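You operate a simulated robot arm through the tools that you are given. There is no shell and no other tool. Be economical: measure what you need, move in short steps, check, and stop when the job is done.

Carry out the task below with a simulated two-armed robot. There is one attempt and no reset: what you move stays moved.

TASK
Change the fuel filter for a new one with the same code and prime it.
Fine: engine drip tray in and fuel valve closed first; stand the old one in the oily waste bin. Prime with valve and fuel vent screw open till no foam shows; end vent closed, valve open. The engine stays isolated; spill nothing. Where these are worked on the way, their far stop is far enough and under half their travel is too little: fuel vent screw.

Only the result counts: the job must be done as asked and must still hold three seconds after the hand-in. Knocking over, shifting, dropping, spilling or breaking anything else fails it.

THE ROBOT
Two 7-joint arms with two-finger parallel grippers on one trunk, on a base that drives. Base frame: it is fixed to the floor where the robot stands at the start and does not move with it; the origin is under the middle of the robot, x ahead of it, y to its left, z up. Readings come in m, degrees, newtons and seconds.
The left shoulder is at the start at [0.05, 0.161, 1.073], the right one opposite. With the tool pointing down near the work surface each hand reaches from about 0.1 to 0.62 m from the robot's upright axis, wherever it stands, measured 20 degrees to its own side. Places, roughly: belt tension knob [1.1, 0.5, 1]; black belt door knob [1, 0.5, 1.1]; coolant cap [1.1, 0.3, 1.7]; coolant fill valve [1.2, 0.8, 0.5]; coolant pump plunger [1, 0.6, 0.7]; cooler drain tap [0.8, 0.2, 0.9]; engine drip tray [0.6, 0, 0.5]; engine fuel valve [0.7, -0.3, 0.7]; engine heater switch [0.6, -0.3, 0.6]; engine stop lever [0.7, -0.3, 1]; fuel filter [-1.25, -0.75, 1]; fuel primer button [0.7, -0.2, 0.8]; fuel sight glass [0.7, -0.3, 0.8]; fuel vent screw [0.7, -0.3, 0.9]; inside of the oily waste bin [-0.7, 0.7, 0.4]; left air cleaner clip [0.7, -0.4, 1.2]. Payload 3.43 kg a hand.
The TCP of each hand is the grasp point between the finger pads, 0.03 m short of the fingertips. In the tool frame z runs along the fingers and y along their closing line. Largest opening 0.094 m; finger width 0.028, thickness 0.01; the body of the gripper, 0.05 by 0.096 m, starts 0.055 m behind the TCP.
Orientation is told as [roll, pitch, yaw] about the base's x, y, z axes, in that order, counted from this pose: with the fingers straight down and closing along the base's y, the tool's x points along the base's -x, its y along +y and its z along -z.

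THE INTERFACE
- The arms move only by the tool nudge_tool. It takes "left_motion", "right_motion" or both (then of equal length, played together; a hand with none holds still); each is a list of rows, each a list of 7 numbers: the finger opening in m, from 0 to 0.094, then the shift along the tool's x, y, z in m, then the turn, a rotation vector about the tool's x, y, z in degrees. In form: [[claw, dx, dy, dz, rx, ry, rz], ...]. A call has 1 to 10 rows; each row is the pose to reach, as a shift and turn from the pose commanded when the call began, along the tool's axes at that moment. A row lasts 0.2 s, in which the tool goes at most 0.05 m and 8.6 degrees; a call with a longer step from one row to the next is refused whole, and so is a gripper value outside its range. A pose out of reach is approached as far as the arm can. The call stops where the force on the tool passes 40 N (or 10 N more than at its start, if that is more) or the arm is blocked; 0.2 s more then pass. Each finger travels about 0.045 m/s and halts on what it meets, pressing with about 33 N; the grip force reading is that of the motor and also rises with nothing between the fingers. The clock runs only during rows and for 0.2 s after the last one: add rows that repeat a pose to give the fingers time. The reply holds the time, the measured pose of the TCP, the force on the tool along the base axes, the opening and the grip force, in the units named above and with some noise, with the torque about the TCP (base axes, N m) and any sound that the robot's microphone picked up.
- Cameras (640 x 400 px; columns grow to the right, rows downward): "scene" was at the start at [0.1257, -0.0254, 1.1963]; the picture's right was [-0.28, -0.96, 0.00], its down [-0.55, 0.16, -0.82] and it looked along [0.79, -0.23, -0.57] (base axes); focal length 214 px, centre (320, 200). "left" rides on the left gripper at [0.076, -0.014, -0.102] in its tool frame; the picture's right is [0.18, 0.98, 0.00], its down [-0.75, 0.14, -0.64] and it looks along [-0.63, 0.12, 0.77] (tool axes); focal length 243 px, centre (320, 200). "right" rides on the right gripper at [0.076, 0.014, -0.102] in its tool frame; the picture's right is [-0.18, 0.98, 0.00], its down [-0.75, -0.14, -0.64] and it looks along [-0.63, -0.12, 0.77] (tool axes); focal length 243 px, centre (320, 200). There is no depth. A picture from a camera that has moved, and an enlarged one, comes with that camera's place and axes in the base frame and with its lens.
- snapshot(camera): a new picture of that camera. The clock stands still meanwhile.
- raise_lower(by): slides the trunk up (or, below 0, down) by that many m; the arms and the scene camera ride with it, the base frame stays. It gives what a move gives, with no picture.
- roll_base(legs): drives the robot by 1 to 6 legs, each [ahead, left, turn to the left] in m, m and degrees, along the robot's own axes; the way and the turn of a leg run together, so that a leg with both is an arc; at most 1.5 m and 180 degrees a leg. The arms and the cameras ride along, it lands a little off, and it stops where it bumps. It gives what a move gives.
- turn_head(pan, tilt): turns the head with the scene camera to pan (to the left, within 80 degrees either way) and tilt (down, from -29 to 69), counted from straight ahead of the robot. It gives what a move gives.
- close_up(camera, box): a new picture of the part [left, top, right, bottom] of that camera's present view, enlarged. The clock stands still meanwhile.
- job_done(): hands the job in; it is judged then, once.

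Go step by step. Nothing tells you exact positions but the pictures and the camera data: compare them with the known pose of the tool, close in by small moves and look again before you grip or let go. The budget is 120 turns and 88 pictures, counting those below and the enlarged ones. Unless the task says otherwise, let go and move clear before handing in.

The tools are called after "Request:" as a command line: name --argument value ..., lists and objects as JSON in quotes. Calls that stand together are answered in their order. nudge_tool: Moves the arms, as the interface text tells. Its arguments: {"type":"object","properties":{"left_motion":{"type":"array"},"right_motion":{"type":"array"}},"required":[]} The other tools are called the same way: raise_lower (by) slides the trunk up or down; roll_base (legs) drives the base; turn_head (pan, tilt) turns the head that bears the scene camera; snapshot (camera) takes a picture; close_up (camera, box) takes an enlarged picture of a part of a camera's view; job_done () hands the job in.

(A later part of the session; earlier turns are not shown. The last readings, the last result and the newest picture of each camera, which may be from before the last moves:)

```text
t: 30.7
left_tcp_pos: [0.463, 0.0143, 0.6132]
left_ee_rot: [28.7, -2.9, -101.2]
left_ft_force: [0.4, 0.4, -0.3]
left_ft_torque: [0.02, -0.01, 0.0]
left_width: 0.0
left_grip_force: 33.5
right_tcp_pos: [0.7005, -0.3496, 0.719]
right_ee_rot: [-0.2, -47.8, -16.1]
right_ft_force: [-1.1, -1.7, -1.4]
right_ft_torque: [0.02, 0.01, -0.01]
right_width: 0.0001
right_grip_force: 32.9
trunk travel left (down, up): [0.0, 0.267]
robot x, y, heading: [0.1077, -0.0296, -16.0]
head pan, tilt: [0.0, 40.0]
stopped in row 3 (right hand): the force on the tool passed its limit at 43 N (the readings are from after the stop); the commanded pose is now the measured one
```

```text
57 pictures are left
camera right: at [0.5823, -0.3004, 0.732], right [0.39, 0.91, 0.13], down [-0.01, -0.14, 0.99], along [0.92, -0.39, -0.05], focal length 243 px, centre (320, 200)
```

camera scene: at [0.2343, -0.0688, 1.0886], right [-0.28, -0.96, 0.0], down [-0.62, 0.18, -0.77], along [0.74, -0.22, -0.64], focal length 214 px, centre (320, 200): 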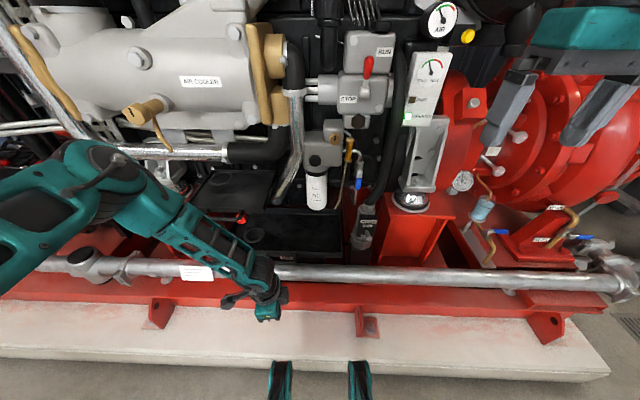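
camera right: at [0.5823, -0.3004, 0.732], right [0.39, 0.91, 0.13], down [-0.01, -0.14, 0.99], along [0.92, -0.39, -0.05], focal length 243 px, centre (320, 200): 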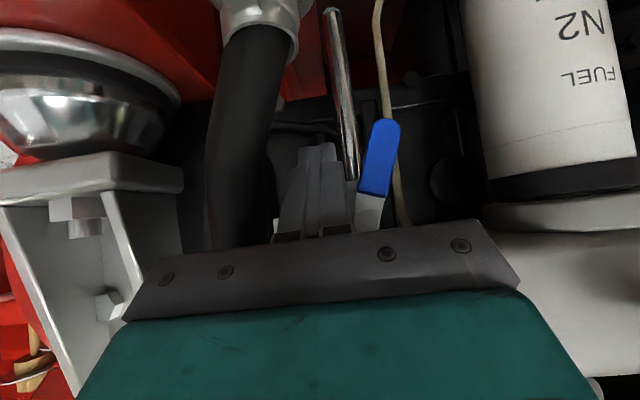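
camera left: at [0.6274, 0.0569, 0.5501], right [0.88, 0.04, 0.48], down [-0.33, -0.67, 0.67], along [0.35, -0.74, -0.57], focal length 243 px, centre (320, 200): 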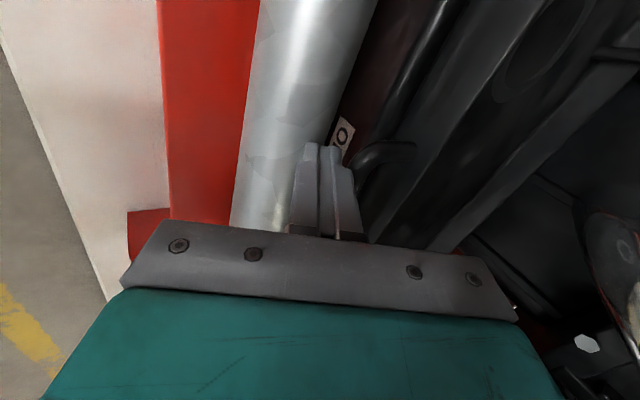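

The lever does move left (about 15°), but I'm pushing too near its pivot. I'll drop lower on the lever for more leverage and continue slowly.

Request:
nudge_tool --right_motion '[[0.0, 0.0, -0.008, 0.0, 0, 0, 0], [0.0, 0.014, -0.008, 0.0127, 0, 0, 0], [0.0, 0.014, 0.005, 0.0127, 0, 0, 0], [0.0, 0.0134, 0.012, 0.012, 0, 0, 0], [0.0, 0.0126, 0.018, 0.0114, 0, 0, 0], [0.0, 0.012, 0.0237, 0.0107, 0, 0, 0], [0.0, 0.0097, 0.03, 0.0087, 0, 0, 0], [0.0, 0.008, 0.036, 0.0074, 0, 0, 0], [0.0, 0.0062, 0.041, 0.0056, 0, 0, 0]]'

Request:
snapshot --camera "right"

```text
t: 31.9
left_tcp_pos: [0.4621, 0.0132, 0.6142]
left_ee_rot: [28.7, -3.0, -101.3]
left_ft_force: [0.4, -0.4, 0.0]
left_ft_torque: [0.02, -0.03, 0.02]
left_width: 0.0001
left_grip_force: 33.2
right_tcp_pos: [0.7019, -0.3485, 0.6995]
right_ee_rot: [-1.5, -47.6, -16.8]
right_ft_force: [-8.9, -1.1, 4.7]
right_ft_torque: [-0.04, -0.05, -0.08]
right_width: 0.0
right_grip_force: 33.2
trunk travel left (down, up): [0.0, 0.267]
robot x, y, heading: [0.114, -0.0344, -16.3]
head pan, tilt: [0.0, 40.0]
stopped in row 5 (right hand): the force on the tool passed its limit at 42 N (the readings are from after the stop); the commanded pose is now the measured one
```

```text
56 pictures are left
camera right: at [0.5848, -0.2949, 0.7129], right [0.42, 0.9, 0.12], down [-0.01, -0.13, 0.99], along [0.91, -0.42, -0.05], focal length 243 px, centre (320, 200)
```

right: 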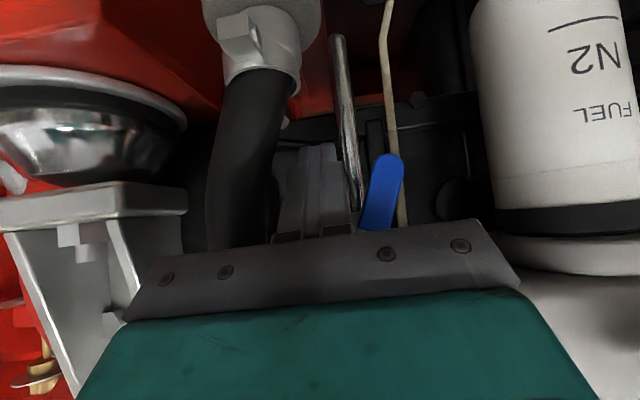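

The fingertips are catching the pipe behind the lever. I'll pull back about 2 cm so only the lever is touched, and continue along the arc.

Request:
nudge_tool --right_motion '[[0.0, 0.012, -0.006, -0.0134, 0, 0, 0], [0.0, 0.012, 0.0, -0.0134, 0, 0, 0], [0.0, 0.0098, 0.012, -0.0154, 0, 0, 0], [0.0, 0.0075, 0.02, -0.0174, 0, 0, 0], [0.0, 0.0042, 0.029, -0.0204, 0, 0, 0], [0.0, 0.0, 0.037, -0.0241, 0, 0, 0], [0.0, -0.0046, 0.0437, -0.0284, 0, 0, 0], [0.0, -0.0103, 0.05, -0.0335, 0, 0, 0], [0.0, -0.0162, 0.0546, -0.0388, 0, 0, 0], [0.0, -0.0222, 0.058, -0.0442, 0, 0, 0]]'

Request:
snapshot --camera "right"

```text
t: 34.1
left_tcp_pos: [0.4631, 0.0121, 0.6124]
left_ee_rot: [28.4, -2.9, -101.3]
left_ft_force: [-0.3, -0.3, -0.1]
left_ft_torque: [-0.01, 0.0, -0.03]
left_width: 0.0
left_grip_force: 33.0
right_tcp_pos: [0.6998, -0.2863, 0.7346]
right_ee_rot: [-1.7, -46.5, -16.7]
right_ft_force: [-13.8, -2.2, -28.0]
right_ft_torque: [0.25, 0.68, -0.2]
right_width: 0.0
right_grip_force: 33.2
trunk travel left (down, up): [0.0, 0.267]
robot x, y, heading: [0.1111, -0.0349, -16.4]
head pan, tilt: [0.0, 40.0]
```

```text
55 pictures are left
camera right: at [0.5836, -0.2338, 0.751], right [0.42, 0.9, 0.11], down [0.01, -0.13, 0.99], along [0.91, -0.42, -0.07], focal length 243 px, centre (320, 200)
```

right: 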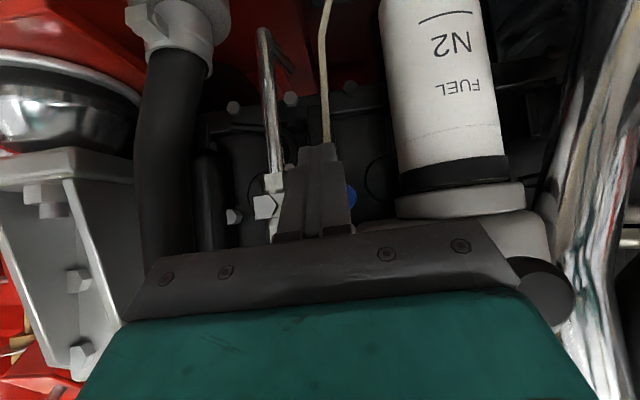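

The lever now points left under my finger. Checking from the head camera.

Request:
close_up --camera "scene" --box '[290, 100, 410, 190]'

```text
4.44 times, centred on (350, 145) of scene
camera zoom: at [0.2339, -0.0701, 1.0878], right [-0.28, -0.96, 0.0], down [-0.62, 0.18, -0.76], along [0.73, -0.22, -0.64], focal length 953 px, centre (187, 444)
```

zoom: 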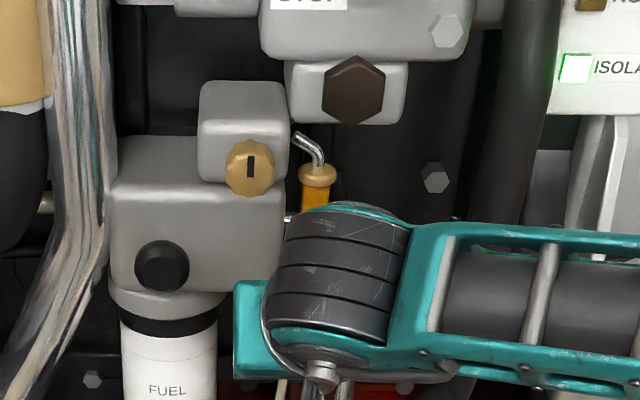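

I'll press up a touch more to make sure of the stop, then back off and look.

Request:
nudge_tool --right_motion '[[0.0, -0.0037, 0.0, -0.0033, 0, 0, 0], [0.0, -0.0074, 0.0, -0.0067, 0, 0, 0], [0.0, -0.011, 0.0, -0.01, 0, 0, 0]]'

Request:
nudge_tool --right_motion '[[0.0, 0.015, 0.0, -0.005, 0, 0, 0], [0.0, 0.035, 0.0, -0.03, 0, 0, 0], [0.0, 0.06, -0.0, -0.06, 0, 0, 0], [0.0, 0.085, -0.02, -0.09, 0, 0, 0], [0.0, 0.11, -0.06, -0.11, 0, 0, 0], [0.0, 0.13, -0.1, -0.13, 0, 0, 0]]'

Request:
close_up --camera "scene" --box '[290, 100, 410, 190]'

```text
t: 34.7
left_tcp_pos: [0.4618, 0.0139, 0.6139]
left_ee_rot: [28.6, -2.9, -101.3]
left_ft_force: [-0.2, -0.2, 0.0]
left_ft_torque: [-0.01, 0.01, -0.01]
left_width: 0.0
left_grip_force: 33.2
right_tcp_pos: [0.6967, -0.2833, 0.739]
right_ee_rot: [-1.9, -45.8, -16.5]
right_ft_force: [-3.7, 0.3, -2.1]
right_ft_torque: [0.02, 0.07, 0.0]
right_width: 0.0
right_grip_force: 32.8
trunk travel left (down, up): [0.0, 0.267]
robot x, y, heading: [0.1121, -0.033, -16.6]
head pan, tilt: [0.0, 40.0]
stopped in row 2 (right hand): the force on the tool passed its limit at 43 N (the readings are from after the stop); the commanded pose is now the measured one
```

```text
refused: row 5 steps farther than a row can; nothing moved
```

```text
4.44 times, centred on (350, 145) of scene
camera zoom: at [0.2322, -0.0688, 1.0894], right [-0.28, -0.96, 0.0], down [-0.62, 0.18, -0.77], along [0.74, -0.22, -0.64], focal length 953 px, centre (187, 444)
```

zoom: 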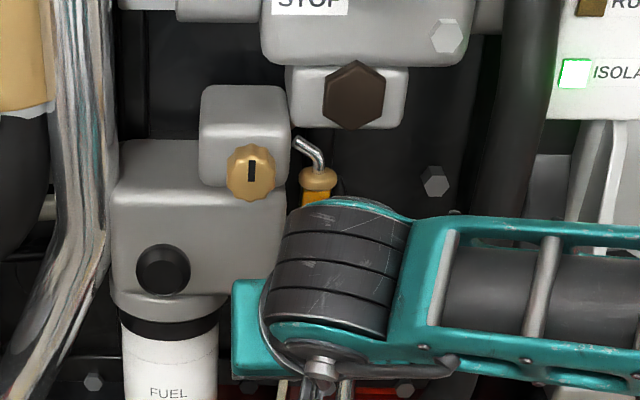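

Request:
nudge_tool --right_motion '[[0.0, 0.015, 0.0, -0.005, 0, 0, 0], [0.0, 0.035, 0.0, -0.03, 0, 0, 0], [0.0, 0.06, -0.0, -0.06, 0, 0, 0], [0.0, 0.08, -0.015, -0.085, 0, 0, 0], [0.0, 0.09, -0.05, -0.1, 0, 0, 0], [0.0, 0.1, -0.085, -0.11, 0, 0, 0], [0.0, 0.11, -0.12, -0.12, 0, 0, 0]]'

Request:
close_up --camera "scene" --box '[290, 100, 410, 190]'

```text
t: 36.3
left_tcp_pos: [0.4628, 0.013, 0.614]
left_ee_rot: [28.6, -3.0, -101.3]
left_ft_force: [-0.4, -0.1, 0.8]
left_ft_torque: [-0.01, -0.01, 0.0]
left_width: 0.0
left_grip_force: 33.2
right_tcp_pos: [0.5054, -0.3485, 0.7439]
right_ee_rot: [-1.7, -45.9, -16.5]
right_ft_force: [0.6, 0.5, -0.2]
right_ft_torque: [0.03, 0.01, 0.04]
right_width: 0.0
right_grip_force: 33.4
trunk travel left (down, up): [0.0, 0.267]
robot x, y, heading: [0.1115, -0.0327, -16.4]
head pan, tilt: [0.0, 40.0]
```

```text
4.44 times, centred on (350, 145) of scene
camera zoom: at [0.2325, -0.0689, 1.0886], right [-0.28, -0.96, 0.0], down [-0.62, 0.18, -0.77], along [0.73, -0.22, -0.64], focal length 953 px, centre (187, 444)
```

zoom: 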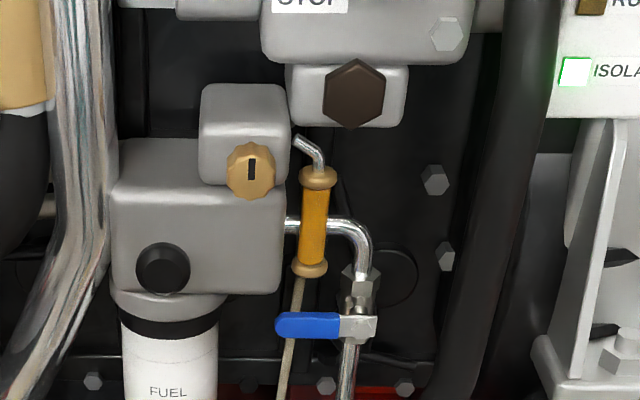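

The valve is closed (lever crosswise to the pipe). Next I'll shift the base left and a bit ahead so the right arm lines up with the filter, and level the right tool more.

Request:
roll_base --legs '[[0.0, 0.13, 0], [0.02, 0, 0]]'

Request:
nudge_tool --right_motion '[[0.05, 0.02, 0.01, 0.01, 0, -5, 0], [0.09, 0.04, 0.02, 0.02, 1, -10, 0], [0.094, 0.06, 0.03, 0.03, 1.5, -16, 0], [0.094, 0.06, 0.03, 0.03, 1.5, -16, 0]]'

Request:
snapshot --camera "right"

Request:
close_up --camera "scene" --box '[300, 90, 460, 210]'

```text
t: 38.5
left_tcp_pos: [0.5194, 0.1342, 0.6128]
left_ee_rot: [28.6, -3.0, -101.4]
left_ft_force: [0.5, 1.1, -0.1]
left_ft_torque: [-0.03, 0.01, 0.02]
left_width: 0.0
left_grip_force: 32.9
right_tcp_pos: [0.562, -0.2278, 0.743]
right_ee_rot: [-1.7, -46.0, -16.4]
right_ft_force: [-1.5, 0.6, -0.1]
right_ft_torque: [0.0, 0.02, 0.0]
right_width: 0.0001
right_grip_force: 33.3
trunk travel left (down, up): [0.0, 0.267]
robot x, y, heading: [0.1678, 0.0865, -16.4]
head pan, tilt: [0.0, 40.0]
```

```text
t: 39.5
left_tcp_pos: [0.5192, 0.1329, 0.6143]
left_ee_rot: [28.6, -3.0, -101.2]
left_ft_force: [0.1, -0.8, 0.2]
left_ft_torque: [0.03, -0.01, -0.01]
left_width: 0.0
left_grip_force: 32.8
right_tcp_pos: [0.5675, -0.1601, 0.7019]
right_ee_rot: [-4.6, -61.9, -15.2]
right_ft_force: [-1.0, 1.1, -0.1]
right_ft_torque: [0.01, -0.01, -0.01]
right_width: 0.0837
right_grip_force: 0.0
right hand out of reach, approached as far as the arm can: row 2, 3, 4
trunk travel left (down, up): [0.0, 0.267]
robot x, y, heading: [0.1688, 0.0868, -16.3]
head pan, tilt: [0.0, 40.0]
```

```text
51 pictures are left
camera right: at [0.4529, -0.1052, 0.6834], right [0.41, 0.9, 0.13], down [-0.24, -0.03, 0.97], along [0.88, -0.43, 0.2], focal length 243 px, centre (320, 200)
```

right: 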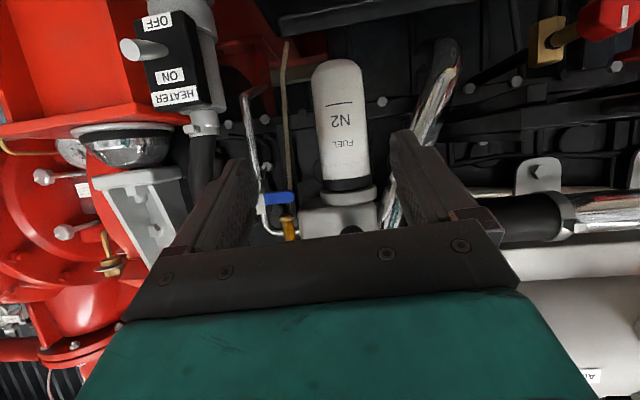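

```text
3.33 times, centred on (380, 150) of scene
camera zoom: at [0.289, 0.0514, 1.0886], right [-0.28, -0.96, 0.0], down [-0.62, 0.18, -0.77], along [0.73, -0.22, -0.64], focal length 715 px, centre (120, 367)
```

zoom: 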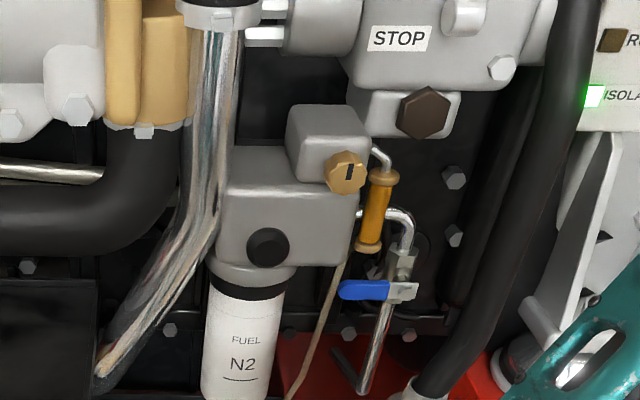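

The filter's axis is at about 0.83 ahead, 0.012 left (robot-forward frame), z 0.57–0.72. I'll bring the open right hand just short of it.

Request:
nudge_tool --right_motion '[[0.094, -0.011, 0.005, 0.035, 0, 0, 0], [0.094, -0.022, 0.01, 0.07, 0, 0, 0], [0.094, -0.034, 0.016, 0.11, 0, 0, 0], [0.094, -0.0453, 0.0216, 0.15, 0, 0, 0], [0.094, -0.0453, 0.0216, 0.15, 0, 0, 0]]'

Request:
snapshot --camera "right"

Request:
close_up --camera "scene" --box '[300, 90, 460, 210]'

```text
t: 40.6
left_tcp_pos: [0.5187, 0.1334, 0.6134]
left_ee_rot: [28.6, -3.0, -101.3]
left_ft_force: [-0.1, 0.3, -0.6]
left_ft_torque: [0.03, 0.01, -0.01]
left_width: 0.0
left_grip_force: 33.1
right_tcp_pos: [0.7178, -0.1863, 0.6698]
right_ee_rot: [-4.4, -61.9, -15.1]
right_ft_force: [0.7, -0.8, 0.4]
right_ft_torque: [-0.01, -0.01, 0.02]
right_width: 0.0939
right_grip_force: 0.1
trunk travel left (down, up): [0.0, 0.267]
robot x, y, heading: [0.1693, 0.09, -16.5]
head pan, tilt: [0.0, 40.0]
```

```text
49 pictures are left
camera right: at [0.6026, -0.1325, 0.6514], right [0.4, 0.91, 0.13], down [-0.24, -0.03, 0.97], along [0.88, -0.42, 0.2], focal length 243 px, centre (320, 200)
```

right: 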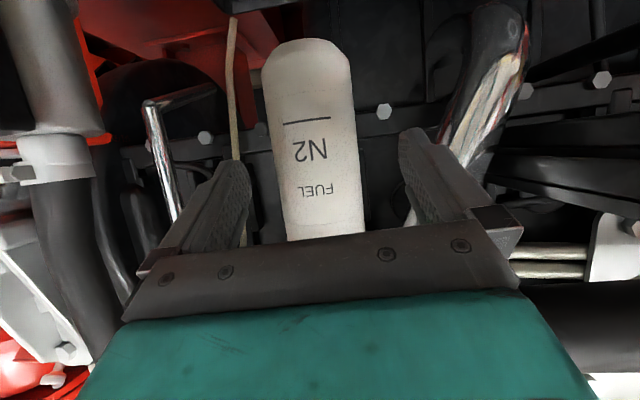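

```text
3.33 times, centred on (380, 150) of scene
camera zoom: at [0.289, 0.0515, 1.0886], right [-0.28, -0.96, 0.0], down [-0.62, 0.18, -0.77], along [0.73, -0.22, -0.64], focal length 715 px, centre (120, 367)
```

zoom: 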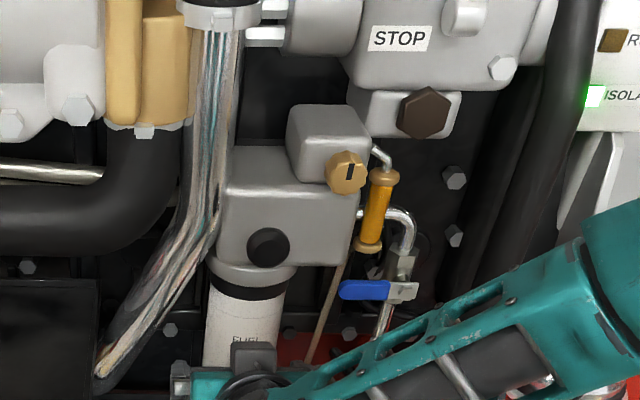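

Aligned within millimetres. I advance over the filter and then close.

Request:
nudge_tool --right_motion '[[0.094, -0.002, -0.006, 0.02, 0, 0, 0], [0.094, -0.002, -0.006, 0.045, 0, 0, 0], [0.094, -0.002, -0.006, 0.07, 0, 0, 0], [0.094, -0.002, -0.006, 0.09, 0, 0, 0], [0.094, -0.002, -0.006, 0.1, 0, 0, 0], [0.094, -0.002, -0.006, 0.1, 0, 0, 0]]'

Request:
snapshot --camera "right"

```text
t: 41.7
left_tcp_pos: [0.5187, 0.1329, 0.6145]
left_ee_rot: [28.9, -3.0, -101.4]
left_ft_force: [-0.1, -0.3, -0.6]
left_ft_torque: [0.02, 0.02, 0.02]
left_width: 0.0
left_grip_force: 32.9
right_tcp_pos: [0.7888, -0.2189, 0.6328]
right_ee_rot: [-4.3, -62.2, -15.3]
right_ft_force: [-14.4, 2.0, 7.8]
right_ft_torque: [-0.12, -0.79, 0.03]
right_width: 0.0942
right_grip_force: 0.0
trunk travel left (down, up): [0.0, 0.267]
robot x, y, heading: [0.1672, 0.0886, -16.8]
head pan, tilt: [0.0, 40.0]
stopped in row 5 (right hand): the force on the tool passed its limit at 65 N (the readings are from after the stop); the commanded pose is now the measured one
```

```text
47 pictures are left
camera right: at [0.6744, -0.164, 0.6135], right [0.4, 0.91, 0.13], down [-0.24, -0.03, 0.97], along [0.88, -0.42, 0.21], focal length 243 px, centre (320, 200)
```

right: 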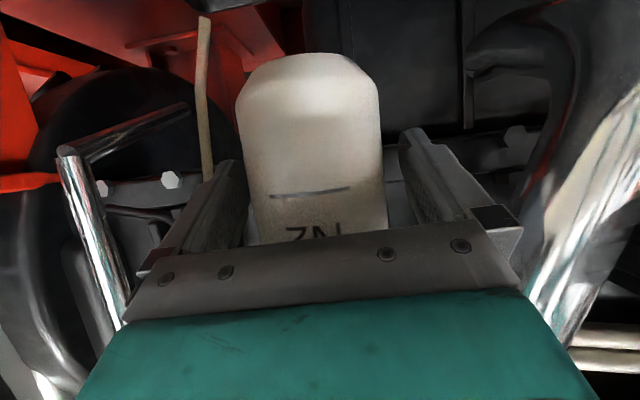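

The palm touches the filter. I'll ease back a few mm and close the fingers.

Request:
nudge_tool --right_motion '[[0.094, 0, 0, -0.005, 0, 0, 0], [0.085, 0, 0, -0.005, 0, 0, 0], [0.075, 0, 0, -0.005, 0, 0, 0], [0.06, 0, 0, -0.005, 0, 0, 0], [0.04, 0, 0, -0.005, 0, 0, 0], [0.03, 0, 0, -0.005, 0, 0, 0], [0.03, 0, 0, -0.005, 0, 0, 0]]'

```text
t: 43.3
left_tcp_pos: [0.5189, 0.1329, 0.6132]
left_ee_rot: [28.6, -3.0, -101.3]
left_ft_force: [0.3, 0.0, -0.1]
left_ft_torque: [-0.02, -0.03, 0.02]
left_width: 0.0001
left_grip_force: 32.7
right_tcp_pos: [0.7859, -0.2191, 0.633]
right_ee_rot: [-4.4, -62.0, -15.5]
right_ft_force: [-2.5, -7.3, -0.3]
right_ft_torque: [-0.02, 0.0, -0.02]
right_width: 0.0739
right_grip_force: 33.1
trunk travel left (down, up): [0.0, 0.267]
robot x, y, heading: [0.1677, 0.0863, -16.3]
head pan, tilt: [0.0, 40.0]
```

The filter is gripped (width 0.074). I'll try the loosening turn: clockwise seen from above, about the filter's axis.

Request:
nudge_tool --right_motion '[[0.03, 0, 0.0019, 0, 7.06, 0.3, 3.76], [0.03, -0.0003, 0.0039, 0.0002, 14.1, 0.6, 7.5], [0.03, -0.0006, 0.0057, 0.0007, 21.2, 0.9, 11.3], [0.03, -0.001, 0.0074, 0.0014, 28.2, 1.2, 15.0], [0.03, -0.0016, 0.009, 0.0023, 35.3, 1.5, 18.8]]'

Request:
snapshot --camera "right"

```text
t: 44.5
left_tcp_pos: [0.5209, 0.1338, 0.6114]
left_ee_rot: [28.4, -2.9, -101.2]
left_ft_force: [0.2, 0.1, -0.1]
left_ft_torque: [0.02, -0.01, 0.02]
left_width: 0.0
left_grip_force: 32.8
right_tcp_pos: [0.7811, -0.2096, 0.6341]
right_ee_rot: [-3.4, -61.1, -55.2]
right_ft_force: [22.7, -2.6, -24.8]
right_ft_torque: [0.66, -2.92, 2.82]
right_width: 0.0782
right_grip_force: 32.5
right hand out of reach, approached as far as the arm can: row 5
trunk travel left (down, up): [0.0, 0.267]
robot x, y, heading: [0.1653, 0.0865, -16.3]
head pan, tilt: [0.0, 40.0]
```

```text
46 pictures are left
camera right: at [0.7242, -0.0941, 0.6162], right [0.89, 0.45, 0.13], down [-0.2, 0.11, 0.97], along [0.42, -0.89, 0.19], focal length 243 px, centre (320, 200)
```

right: 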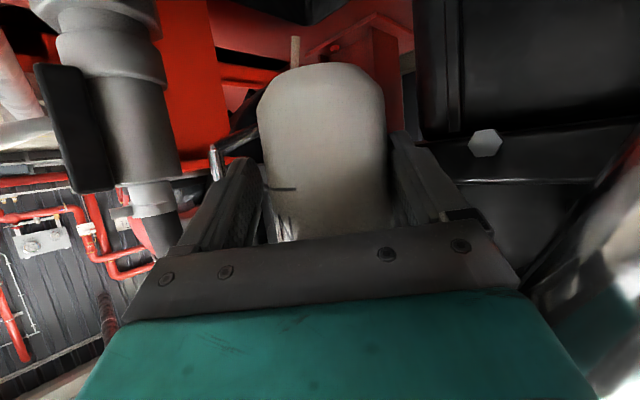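

The filter did not turn with the hand (the text stayed facing front), so the pads slipped. I'll turn back the other way and compare the torque.

Request:
nudge_tool --right_motion '[[0.03, 0, -0.0019, 0, -7.06, -0.3, -3.76], [0.03, -0.0003, -0.0039, 0.0002, -14.1, -0.6, -7.5], [0.03, -0.0006, -0.0057, 0.0007, -21.2, -0.9, -11.3], [0.03, -0.001, -0.0074, 0.0014, -28.2, -1.2, -15.0], [0.03, -0.0016, -0.009, 0.0023, -35.3, -1.5, -18.8]]'

Request:
snapshot --camera "right"

```text
t: 44.9
left_tcp_pos: [0.5202, 0.1334, 0.6134]
left_ee_rot: [28.5, -2.9, -101.3]
left_ft_force: [-0.1, 0.0, -0.1]
left_ft_torque: [-0.01, 0.01, -0.01]
left_width: 0.0
left_grip_force: 33.3
right_tcp_pos: [0.7797, -0.2063, 0.6345]
right_ee_rot: [-3.0, -60.8, -47.8]
right_ft_force: [19.3, -3.3, -17.0]
right_ft_torque: [0.79, -0.77, 0.22]
right_width: 0.0693
right_grip_force: 32.9
trunk travel left (down, up): [0.0, 0.267]
robot x, y, heading: [0.1679, 0.087, -16.4]
head pan, tilt: [0.0, 40.0]
stopped in row 2 (right hand): the force on the tool passed its limit at 49 N (the readings are from after the stop); the commanded pose is now the measured one
```

```text
45 pictures are left
camera right: at [0.7092, -0.0992, 0.6175], right [0.82, 0.56, 0.14], down [-0.21, 0.08, 0.97], along [0.53, -0.83, 0.18], focal length 243 px, centre (320, 200)
```

right: 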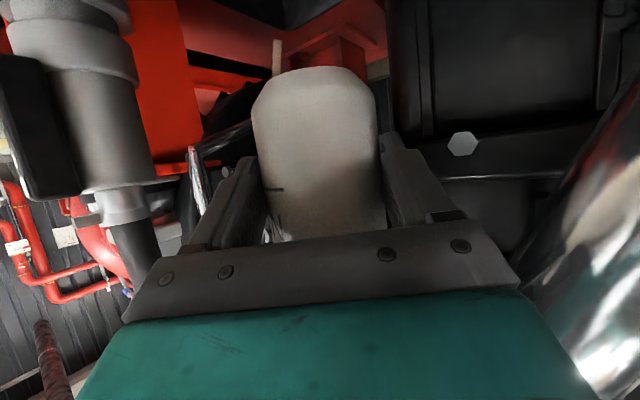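

The two directions behave differently. I'll open the fingers and look at the filter's state from the head camera before the next grip.

Request:
nudge_tool --right_motion '[[0.06, 0, 0, 0, 0, 0, 0], [0.094, 0, 0, 0, 0, 0, 0], [0.094, 0, 0, 0, 0, 0, 0]]'

Request:
snapshot --camera "right"

Request:
close_up --camera "scene" --box '[300, 90, 460, 210]'

```text
t: 45.7
left_tcp_pos: [0.5203, 0.1344, 0.6135]
left_ee_rot: [28.7, -3.0, -101.2]
left_ft_force: [-0.3, -0.7, 0.6]
left_ft_torque: [0.0, 0.02, 0.0]
left_width: 0.0003
left_grip_force: 33.0
right_tcp_pos: [0.7774, -0.2081, 0.6379]
right_ee_rot: [-3.4, -61.5, -47.7]
right_ft_force: [-2.6, -1.4, 0.4]
right_ft_torque: [0.07, -0.13, 0.18]
right_width: 0.0926
right_grip_force: 0.1
trunk travel left (down, up): [0.0, 0.267]
robot x, y, heading: [0.1675, 0.0856, -16.2]
head pan, tilt: [0.0, 40.0]
```

```text
44 pictures are left
camera right: at [0.7079, -0.1003, 0.6204], right [0.82, 0.56, 0.13], down [-0.22, 0.08, 0.97], along [0.53, -0.83, 0.19], focal length 243 px, centre (320, 200)
```

right: 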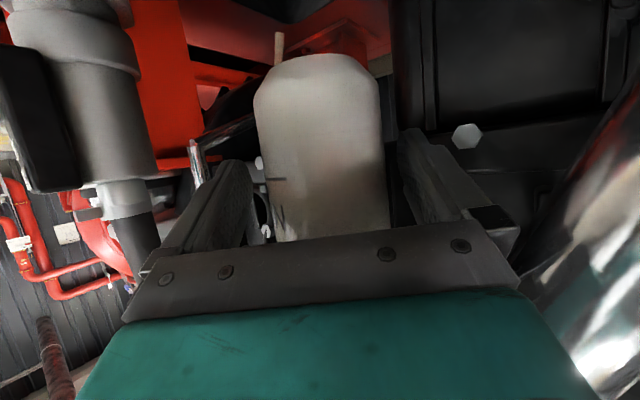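

```text
3.33 times, centred on (380, 150) of scene
camera zoom: at [0.2892, 0.052, 1.0887], right [-0.28, -0.96, 0.0], down [-0.62, 0.18, -0.77], along [0.74, -0.22, -0.64], focal length 715 px, centre (120, 367)
```

zoom: 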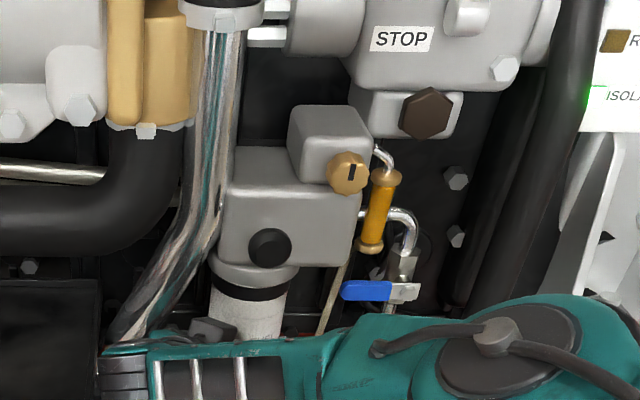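

Comparing the index line, the filter seems to follow the hand counter-clockwise (seen from above). I'll recentre, re-grip and turn that way.

Request:
nudge_tool --right_motion '[[0.094, -0.0057, 0.008, 0.0106, 0, 0, 0], [0.06, -0.0057, 0.008, 0.0106, 0, 0, 0], [0.03, -0.0057, 0.008, 0.0106, 0, 0, 0], [0.03, -0.0057, 0.008, 0.0106, 0, 0, 0], [0.03, -0.0057, 0.0062, 0.0107, -7.04, -0.2, -3.8], [0.03, -0.006, 0.0044, 0.011, -14.1, -0.4, -7.6], [0.03, -0.0062, 0.0027, 0.0116, -21.1, -0.7, -11.4], [0.03, -0.0066, 0.0011, 0.0123, -28.2, -0.9, -15.2]]'

Request:
snapshot --camera "right"

```text
t: 46.8
left_tcp_pos: [0.5203, 0.1348, 0.6144]
left_ee_rot: [28.7, -2.9, -101.3]
left_ft_force: [0.7, 0.0, 0.2]
left_ft_torque: [0.0, 0.01, 0.01]
left_width: 0.0
left_grip_force: 33.3
right_tcp_pos: [0.7876, -0.2171, 0.6352]
right_ee_rot: [-3.6, -61.2, -47.2]
right_ft_force: [-4.6, -0.3, -0.1]
right_ft_torque: [0.21, -0.21, -0.04]
right_width: 0.0738
right_grip_force: 32.7
trunk travel left (down, up): [0.0, 0.267]
robot x, y, heading: [0.1705, 0.0855, -16.3]
head pan, tilt: [0.0, 40.0]
stopped in row 5 (right hand): the force on the tool passed its limit at 43 N (the readings are from after the stop); the commanded pose is now the measured one
```

```text
42 pictures are left
camera right: at [0.7183, -0.1108, 0.6174], right [0.82, 0.56, 0.13], down [-0.21, 0.08, 0.97], along [0.54, -0.82, 0.19], focal length 243 px, centre (320, 200)
```

right: 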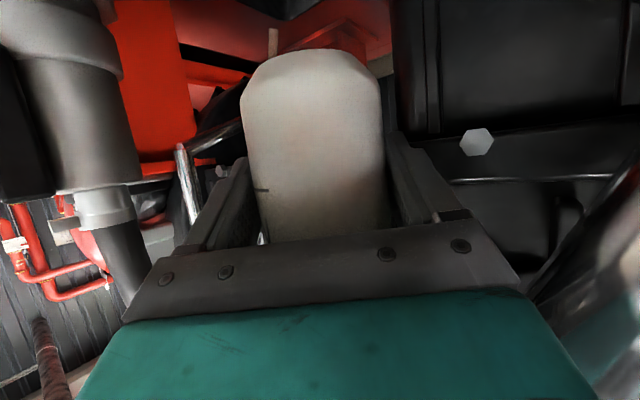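

From the two grips the filter axis works out at 0.821 ahead, 0.010 left, so my turning centre was off. With that corrected I turn counter-clockwise again, gently.

Request:
nudge_tool --right_motion '[[0.03, 0, -0.0004, 0, -4.4, -0.14, -2.38], [0.03, 0, -0.0009, 0, -8.8, -0.28, -4.76], [0.03, 0, -0.0013, 0.0001, -13.2, -0.42, -7.14], [0.03, -0.0001, -0.0017, 0.0003, -17.6, -0.56, -9.52], [0.03, -0.0002, -0.0021, 0.0004, -22, -0.7, -11.9], [0.03, -0.0003, -0.0025, 0.0006, -26.4, -0.84, -14.3]]'

Request:
snapshot --camera "right"

```text
t: 48.2
left_tcp_pos: [0.5189, 0.1331, 0.6141]
left_ee_rot: [28.6, -2.9, -101.3]
left_ft_force: [-0.3, -0.7, 0.7]
left_ft_torque: [-0.01, -0.03, -0.01]
left_width: 0.0
left_grip_force: 32.8
right_tcp_pos: [0.7872, -0.2191, 0.6354]
right_ee_rot: [-3.6, -61.1, -17.1]
right_ft_force: [-11.4, -4.7, -0.5]
right_ft_torque: [-0.19, -0.04, -0.07]
right_width: 0.0734
right_grip_force: 33.0
trunk travel left (down, up): [0.0, 0.267]
robot x, y, heading: [0.1693, 0.0878, -16.5]
head pan, tilt: [0.0, 40.0]
```

```text
41 pictures are left
camera right: at [0.6728, -0.1625, 0.6173], right [0.42, 0.9, 0.13], down [-0.23, -0.04, 0.97], along [0.88, -0.44, 0.19], focal length 243 px, centre (320, 200)
```

right: 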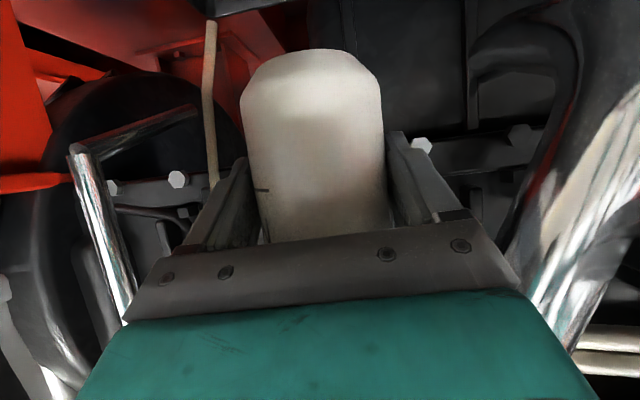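

The filter turns freely with the hand counter-clockwise while the other way was hard up, so this is the loosening direction. I continue turning.

Request:
nudge_tool --right_motion '[[0.03, 0, -0.0005, 0, -5.3, -0.17, -2.86], [0.03, 0, -0.001, 0.0001, -10.6, -0.34, -5.7], [0.03, 0, -0.0015, 0.0002, -15.8, -0.5, -8.6], [0.03, -0.0002, -0.002, 0.0004, -21.1, -0.67, -11.4], [0.03, -0.0003, -0.0025, 0.0006, -26.4, -0.84, -14.3], [0.03, -0.0004, -0.0029, 0.0009, -31.7, -1.0, -17.1], [0.03, -0.0006, -0.0033, 0.0011, -37, -1.2, -20], [0.03, -0.0008, -0.0037, 0.0015, -42.2, -1.35, -22.8]]'

```text
t: 49.6
left_tcp_pos: [0.5181, 0.1332, 0.6158]
left_ee_rot: [28.9, -3.1, -101.4]
left_ft_force: [-0.3, -0.2, -0.5]
left_ft_torque: [0.0, -0.01, 0.02]
left_width: 0.0
left_grip_force: 33.4
right_tcp_pos: [0.7839, -0.2208, 0.6315]
right_ee_rot: [-4.4, -58.2, -8.8]
right_ft_force: [-28.3, 2.8, 17.3]
right_ft_torque: [0.39, -0.82, 0.0]
right_width: 0.073
right_grip_force: 33.2
right hand out of reach, approached as far as the arm can: row 2, 3, 4, 5, 6
trunk travel left (down, up): [0.0, 0.267]
robot x, y, heading: [0.1662, 0.0852, -16.5]
head pan, tilt: [0.0, 40.0]
stopped in row 7 (right hand): the force on the tool passed its limit at 135 N (the readings are from after the stop); the commanded pose is now the measured one
```

The arm reaches its yaw limit there. I'll open, swing back clockwise, and take another stroke.

Request:
nudge_tool --right_motion '[[0.094, 0, 0, 0, 0, 0, 0], [0.094, 0, 0, 0, 0, 0, 0], [0.094, 0, 0.0006, 0, 6.8, 0.3, 4.2], [0.094, 0, 0.0013, 0.0002, 13.6, 0.6, 8.4], [0.094, 0, 0.002, 0.0004, 20.4, 0.9, 12.6], [0.094, 0, 0.0026, 0.0007, 27.2, 1.2, 16.9], [0.094, 0, 0.0031, 0.001, 34, 1.5, 21.1], [0.094, 0, 0.0036, 0.0013, 40, 1.8, 24.8]]'

Request:
snapshot --camera "right"

```text
t: 51.4
left_tcp_pos: [0.5219, 0.1332, 0.6109]
left_ee_rot: [28.7, -3.0, -101.2]
left_ft_force: [0.2, 0.1, 0.2]
left_ft_torque: [-0.01, -0.01, 0.01]
left_width: 0.0
left_grip_force: 33.6
right_tcp_pos: [0.7777, -0.218, 0.6287]
right_ee_rot: [-4.5, -57.8, -54.8]
right_ft_force: [27.0, 14.7, -11.3]
right_ft_torque: [-0.53, 0.58, 0.14]
right_width: 0.094
right_grip_force: 0.4
right hand out of reach, approached as far as the arm can: row 8
trunk travel left (down, up): [0.0, 0.267]
robot x, y, heading: [0.171, 0.0885, -16.3]
head pan, tilt: [0.0, 40.0]
```

```text
40 pictures are left
camera right: at [0.7229, -0.1014, 0.6185], right [0.9, 0.43, 0.11], down [-0.16, 0.07, 0.98], along [0.42, -0.9, 0.13], focal length 243 px, centre (320, 200)
```

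right: 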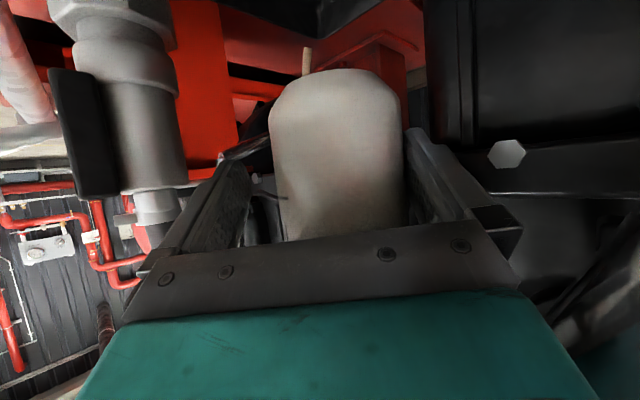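

Request:
nudge_tool --right_motion '[[0.09, 0, 0.008, 0.003, 0, 0, 0], [0.03, 0, 0.008, 0.003, 0, 0, 0], [0.03, 0, 0.008, 0.003, 0, 0, 0], [0.03, 0, 0.007, 0.003, -5.5, -0.26, -3.5], [0.03, 0, 0.006, 0.0032, -11, -0.5, -6.9], [0.03, -0.0002, 0.005, 0.0034, -16.5, -0.8, -10.4], [0.03, -0.0004, 0.0041, 0.0038, -22, -1, -13.9], [0.03, -0.0007, 0.0032, 0.0042, -27.5, -1.3, -17.3], [0.03, -0.001, 0.0023, 0.0047, -33, -1.6, -20.8], [0.03, -0.0014, 0.0016, 0.0053, -38.5, -1.8, -24.2]]'

Request:
snapshot --camera "right"

```text
t: 52.1
left_tcp_pos: [0.5213, 0.133, 0.6135]
left_ee_rot: [28.6, -2.8, -101.3]
left_ft_force: [-0.4, 0.2, 0.8]
left_ft_torque: [0.01, 0.01, -0.02]
left_width: 0.0
left_grip_force: 33.1
right_tcp_pos: [0.7802, -0.2096, 0.6269]
right_ee_rot: [-3.6, -57.1, -54.5]
right_ft_force: [14.0, 9.6, -12.8]
right_ft_torque: [0.66, -1.73, 2.41]
right_width: 0.0778
right_grip_force: 25.8
right hand out of reach, approached as far as the arm can: row 1, 2, 3
trunk travel left (down, up): [0.0, 0.267]
robot x, y, heading: [0.1658, 0.0875, -16.1]
head pan, tilt: [0.0, 40.0]
stopped in row 3 (right hand): the force on the tool passed its limit at 46 N (the readings are from after the stop); the commanded pose is now the measured one
```

```text
39 pictures are left
camera right: at [0.7225, -0.0936, 0.6191], right [0.89, 0.45, 0.12], down [-0.16, 0.05, 0.99], along [0.44, -0.89, 0.12], focal length 243 px, centre (320, 200)
```

right: 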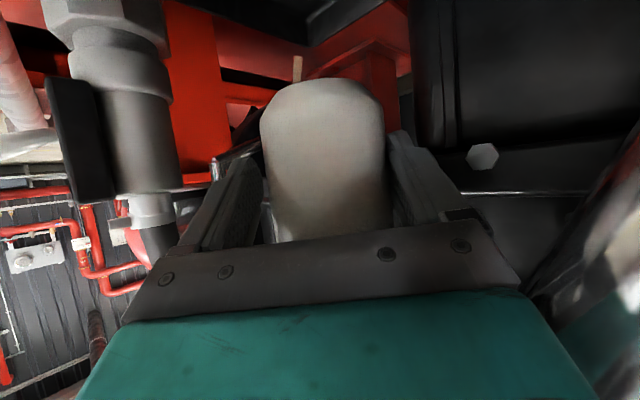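

At this far yaw a finger seems to touch something else. I'll open, come back a little, re-grip and then stroke.

Request:
nudge_tool --right_motion '[[0.094, 0, 0.002, 0.0, 0, 0, 0], [0.094, 0, 0.002, 0.003, -4, -0.2, -2.6], [0.094, 0, 0.001, 0.006, -8, -0.4, -5.2], [0.03, 0, 0.001, 0.006, -8, -0.4, -5.2], [0.03, 0, 0.001, 0.006, -8, -0.4, -5.2], [0.03, 0, 0.001, 0.006, -8, -0.4, -5.2]]'

```text
t: 53.5
left_tcp_pos: [0.5204, 0.1337, 0.6125]
left_ee_rot: [28.5, -3.0, -101.2]
left_ft_force: [0.0, -0.4, 0.4]
left_ft_torque: [-0.02, 0.01, -0.01]
left_width: 0.0001
left_grip_force: 32.7
right_tcp_pos: [0.7843, -0.2141, 0.6274]
right_ee_rot: [-3.9, -57.5, -44.4]
right_ft_force: [30.4, 23.7, 0.0]
right_ft_torque: [-0.58, 0.42, 0.45]
right_width: 0.073
right_grip_force: 32.7
trunk travel left (down, up): [0.0, 0.267]
robot x, y, heading: [0.1696, 0.0884, -16.3]
head pan, tilt: [0.0, 40.0]
```

Request:
nudge_tool --right_motion '[[0.03, 0, 0.005, 0.0, 0, 0, 0], [0.03, 0, 0.0042, 0.0, -5.1, -0.24, -3.2], [0.03, 0, 0.0033, 0.0002, -10.2, -0.5, -6.4], [0.03, 0, 0.0025, 0.0004, -15.2, -0.7, -9.6], [0.03, -0.0003, 0.0017, 0.0006, -20.3, -1, -12.8], [0.03, -0.0005, 0.001, 0.0009, -25.4, -1.2, -16], [0.03, -0.0008, 0.0003, 0.0013, -29.6, -1.4, -18.7]]'

Request:
close_up --camera "scene" --box '[300, 110, 420, 200]'

```text
t: 55.1
left_tcp_pos: [0.5204, 0.1323, 0.6134]
left_ee_rot: [28.7, -3.0, -101.3]
left_ft_force: [0.9, -0.1, 0.2]
left_ft_torque: [0.01, -0.01, 0.0]
left_width: 0.0
left_grip_force: 32.6
right_tcp_pos: [0.781, -0.2246, 0.627]
right_ee_rot: [-4.7, -57.7, -9.9]
right_ft_force: [0.6, 0.7, -0.3]
right_ft_torque: [0.02, 0.07, -0.01]
right_width: 0.0726
right_grip_force: 33.0
trunk travel left (down, up): [0.0, 0.267]
robot x, y, heading: [0.1739, 0.088, -16.6]
head pan, tilt: [0.0, 40.0]
```

```text
4.44 times, centred on (360, 155) of scene
camera zoom: at [0.2899, 0.0509, 1.0884], right [-0.28, -0.96, 0.0], down [-0.62, 0.18, -0.77], along [0.73, -0.22, -0.64], focal length 953 px, centre (142, 400)
```

zoom: 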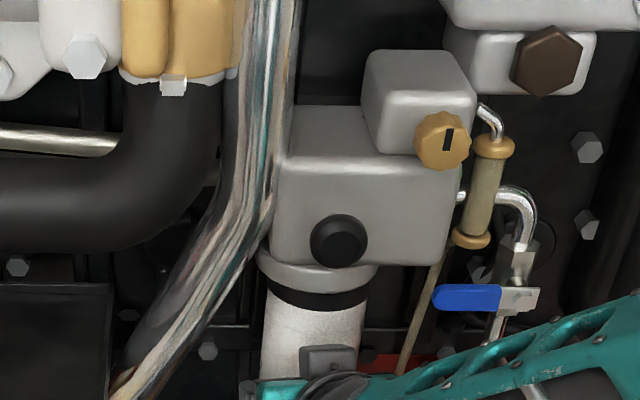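

The sight glass has gone from fuel-coloured to empty and the forces vanished, so the filter is off its thread. I lower it straight down a little.

Request:
nudge_tool --right_motion '[[0.03, 0.0042, 0.0002, 0.0027, 0, 0, 0], [0.03, 0.0085, 0.0003, 0.0053, 0, 0, 0], [0.03, 0.017, 0.0007, 0.0107, 0, 0, 0], [0.03, 0.0254, 0.001, 0.016, 0, 0, 0], [0.03, 0.0296, 0.0012, 0.0187, 0, 0, 0]]'

Request:
close_up --camera "scene" --box '[300, 110, 420, 200]'

```text
t: 56.3
left_tcp_pos: [0.5201, 0.1325, 0.6138]
left_ee_rot: [28.6, -2.8, -101.3]
left_ft_force: [-1.4, 0.4, 0.7]
left_ft_torque: [-0.05, 0.02, 0.0]
left_width: 0.0
left_grip_force: 33.0
right_tcp_pos: [0.7819, -0.2226, 0.5917]
right_ee_rot: [-4.4, -57.7, -10.1]
right_ft_force: [0.4, 0.2, -0.5]
right_ft_torque: [0.03, 0.09, -0.04]
right_width: 0.0729
right_grip_force: 33.2
trunk travel left (down, up): [0.0, 0.267]
robot x, y, heading: [0.1712, 0.0858, -16.3]
head pan, tilt: [0.0, 40.0]
```

```text
4.44 times, centred on (360, 155) of scene
camera zoom: at [0.2897, 0.0513, 1.0885], right [-0.28, -0.96, 0.0], down [-0.62, 0.18, -0.77], along [0.73, -0.22, -0.64], focal length 953 px, centre (142, 400)
```

zoom: 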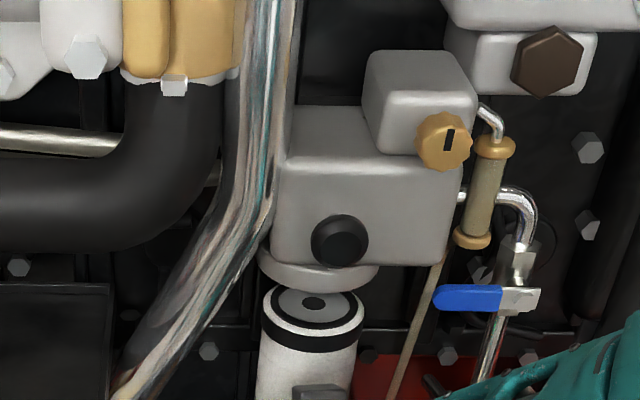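

The old filter is off, upright and brim-open in the hand. I'll back the base straight out with the arm held still.

Request:
roll_base --legs '[[-0.15, 0, 0], [-0.3, 0, 0]]'

Request:
turn_head --pan 75 --tilt 30

Request:
snapshot --camera "scene"

```text
t: 59.3
left_tcp_pos: [0.0877, 0.2604, 0.6133]
left_ee_rot: [28.6, -2.9, -100.8]
left_ft_force: [0.4, 0.4, -0.8]
left_ft_torque: [-0.01, 0.0, 0.02]
left_width: 0.0001
left_grip_force: 32.6
right_tcp_pos: [0.3535, -0.0919, 0.5933]
right_ee_rot: [-4.4, -57.7, -9.5]
right_ft_force: [0.0, -0.6, 0.4]
right_ft_torque: [0.05, 0.07, -0.02]
right_width: 0.0729
right_grip_force: 32.7
trunk travel left (down, up): [0.0, 0.267]
robot x, y, heading: [-0.2666, 0.2124, -15.8]
head pan, tilt: [0.0, 40.0]
```

```text
t: 60.8
left_tcp_pos: [0.0879, 0.2609, 0.6139]
left_ee_rot: [28.7, -2.9, -100.7]
left_ft_force: [-0.6, -0.1, 0.1]
left_ft_torque: [-0.02, -0.02, 0.01]
left_width: 0.0
left_grip_force: 33.1
right_tcp_pos: [0.3522, -0.0897, 0.5931]
right_ee_rot: [-4.5, -57.8, -9.5]
right_ft_force: [0.0, 1.3, 0.2]
right_ft_torque: [0.02, 0.04, 0.01]
right_width: 0.0728
right_grip_force: 32.8
trunk travel left (down, up): [0.0, 0.267]
robot x, y, heading: [-0.2622, 0.2117, -15.9]
head pan, tilt: [75.0, 30.0]
```

```text
36 pictures are left
camera scene: at [-0.1775, 0.2787, 1.1039], right [0.86, -0.51, 0.0], down [-0.26, -0.43, -0.87], along [0.45, 0.74, -0.5], focal length 214 px, centre (320, 200)
```

scene: 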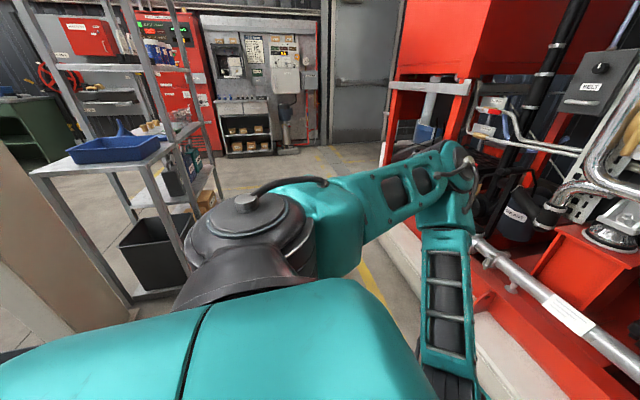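

The bin should be behind me to the left. I'll turn the base left in place (there is room) and look for it.

Request:
roll_base --legs '[[0, 0, 75]]'

Request:
snapshot --camera "scene"

```text
t: 64.4
left_tcp_pos: [-0.2183, 0.5648, 0.6135]
left_ee_rot: [28.7, -2.9, -26.1]
left_ft_force: [-0.6, -0.1, 0.3]
left_ft_torque: [-0.01, 0.01, -0.02]
left_width: 0.0
left_grip_force: 32.9
right_tcp_pos: [0.1915, 0.7268, 0.5927]
right_ee_rot: [-4.5, -57.7, 65.1]
right_ft_force: [0.3, 0.1, -0.1]
right_ft_torque: [-0.05, 0.04, 0.0]
right_width: 0.0728
right_grip_force: 33.1
trunk travel left (down, up): [0.0, 0.267]
robot x, y, heading: [-0.2669, 0.2126, 58.8]
head pan, tilt: [75.0, 30.0]
```

```text
35 pictures are left
camera scene: at [-0.3044, 0.3122, 1.1039], right [0.72, 0.69, 0.0], down [0.35, -0.36, -0.87], along [-0.6, 0.63, -0.5], focal length 214 px, centre (320, 200)
```

scene: 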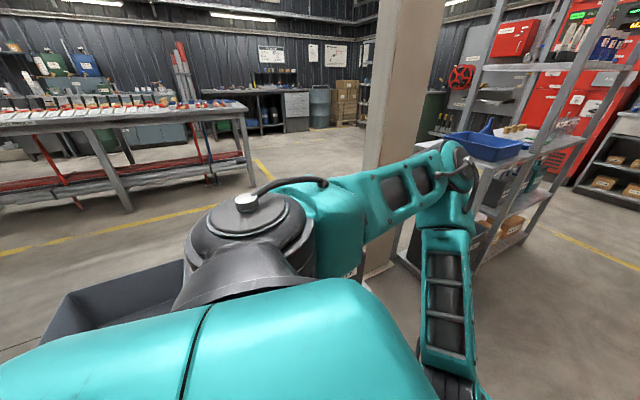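

The bin is hidden behind my left arm. I'll raise the trunk so the filter clears everything, then turn to face the bin.

Request:
raise_lower --by 0.22

Request:
roll_base --legs '[[0, 0, 73]]'

Request:
turn_head --pan 0 --tilt 45

Request:
snapshot --camera "scene"

Request:
snapshot --camera "right"

```text
t: 66.8
left_tcp_pos: [-0.2186, 0.5647, 0.8334]
left_ee_rot: [28.7, -2.8, -26.1]
left_ft_force: [1.1, -0.6, 0.2]
left_ft_torque: [0.03, 0.03, -0.03]
left_width: 0.0
left_grip_force: 33.1
right_tcp_pos: [0.1915, 0.7267, 0.8122]
right_ee_rot: [-4.4, -57.7, 65.1]
right_ft_force: [0.1, 0.0, -5.2]
right_ft_torque: [-0.07, -0.01, -0.02]
right_width: 0.0728
right_grip_force: 33.3
trunk travel left (down, up): [-0.22, 0.047]
robot x, y, heading: [-0.2663, 0.2136, 58.6]
head pan, tilt: [75.0, 30.0]
```

```text
t: 70.3
left_tcp_pos: [-0.5888, 0.3596, 0.8331]
left_ee_rot: [28.7, -2.8, 47.0]
left_ft_force: [-0.3, 0.1, 0.0]
left_ft_torque: [0.01, -0.02, -0.02]
left_width: 0.0
left_grip_force: 33.3
right_tcp_pos: [-0.6222, 0.7977, 0.8129]
right_ee_rot: [-4.4, -57.6, 138.4]
right_ft_force: [-0.7, -0.4, -4.6]
right_ft_torque: [-0.04, -0.05, 0.03]
right_width: 0.0723
right_grip_force: 33.2
trunk travel left (down, up): [-0.22, 0.047]
robot x, y, heading: [-0.2645, 0.2146, 131.8]
head pan, tilt: [75.0, 30.0]
```

```text
t: 71.8
left_tcp_pos: [-0.5878, 0.3579, 0.8321]
left_ee_rot: [28.7, -2.9, 47.0]
left_ft_force: [-0.7, 0.4, -0.2]
left_ft_torque: [-0.01, 0.0, 0.0]
left_width: 0.0
left_grip_force: 32.7
right_tcp_pos: [-0.6233, 0.7983, 0.8124]
right_ee_rot: [-4.4, -57.7, 138.2]
right_ft_force: [-0.5, 1.2, -5.4]
right_ft_torque: [-0.06, -0.03, 0.0]
right_width: 0.072
right_grip_force: 33.4
trunk travel left (down, up): [-0.22, 0.047]
robot x, y, heading: [-0.2613, 0.2127, 131.7]
head pan, tilt: [0.0, 45.0]
```

```text
34 pictures are left
camera scene: at [-0.3442, 0.3031, 1.3013], right [0.74, 0.67, 0.0], down [0.47, -0.53, -0.71], along [-0.47, 0.53, -0.71], focal length 214 px, centre (320, 200)
```

scene: 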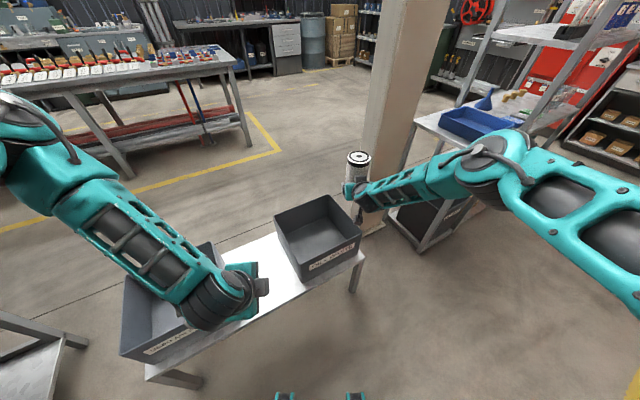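

```text
33 pictures are left
camera right: at [-0.5442, 0.6982, 0.8027], right [-0.77, -0.62, 0.11], down [0.17, -0.03, 0.98], along [-0.61, 0.78, 0.13], focal length 243 px, centre (320, 200)
```

right: 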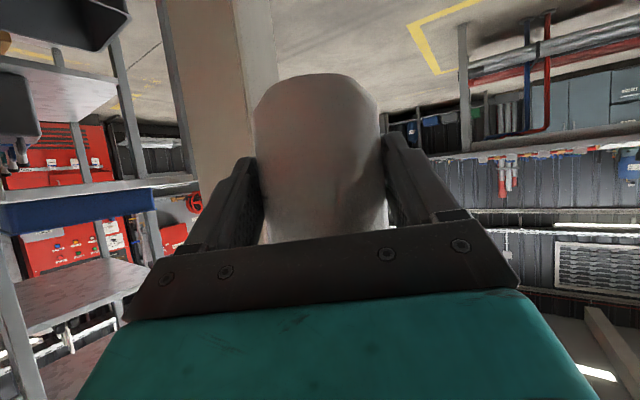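

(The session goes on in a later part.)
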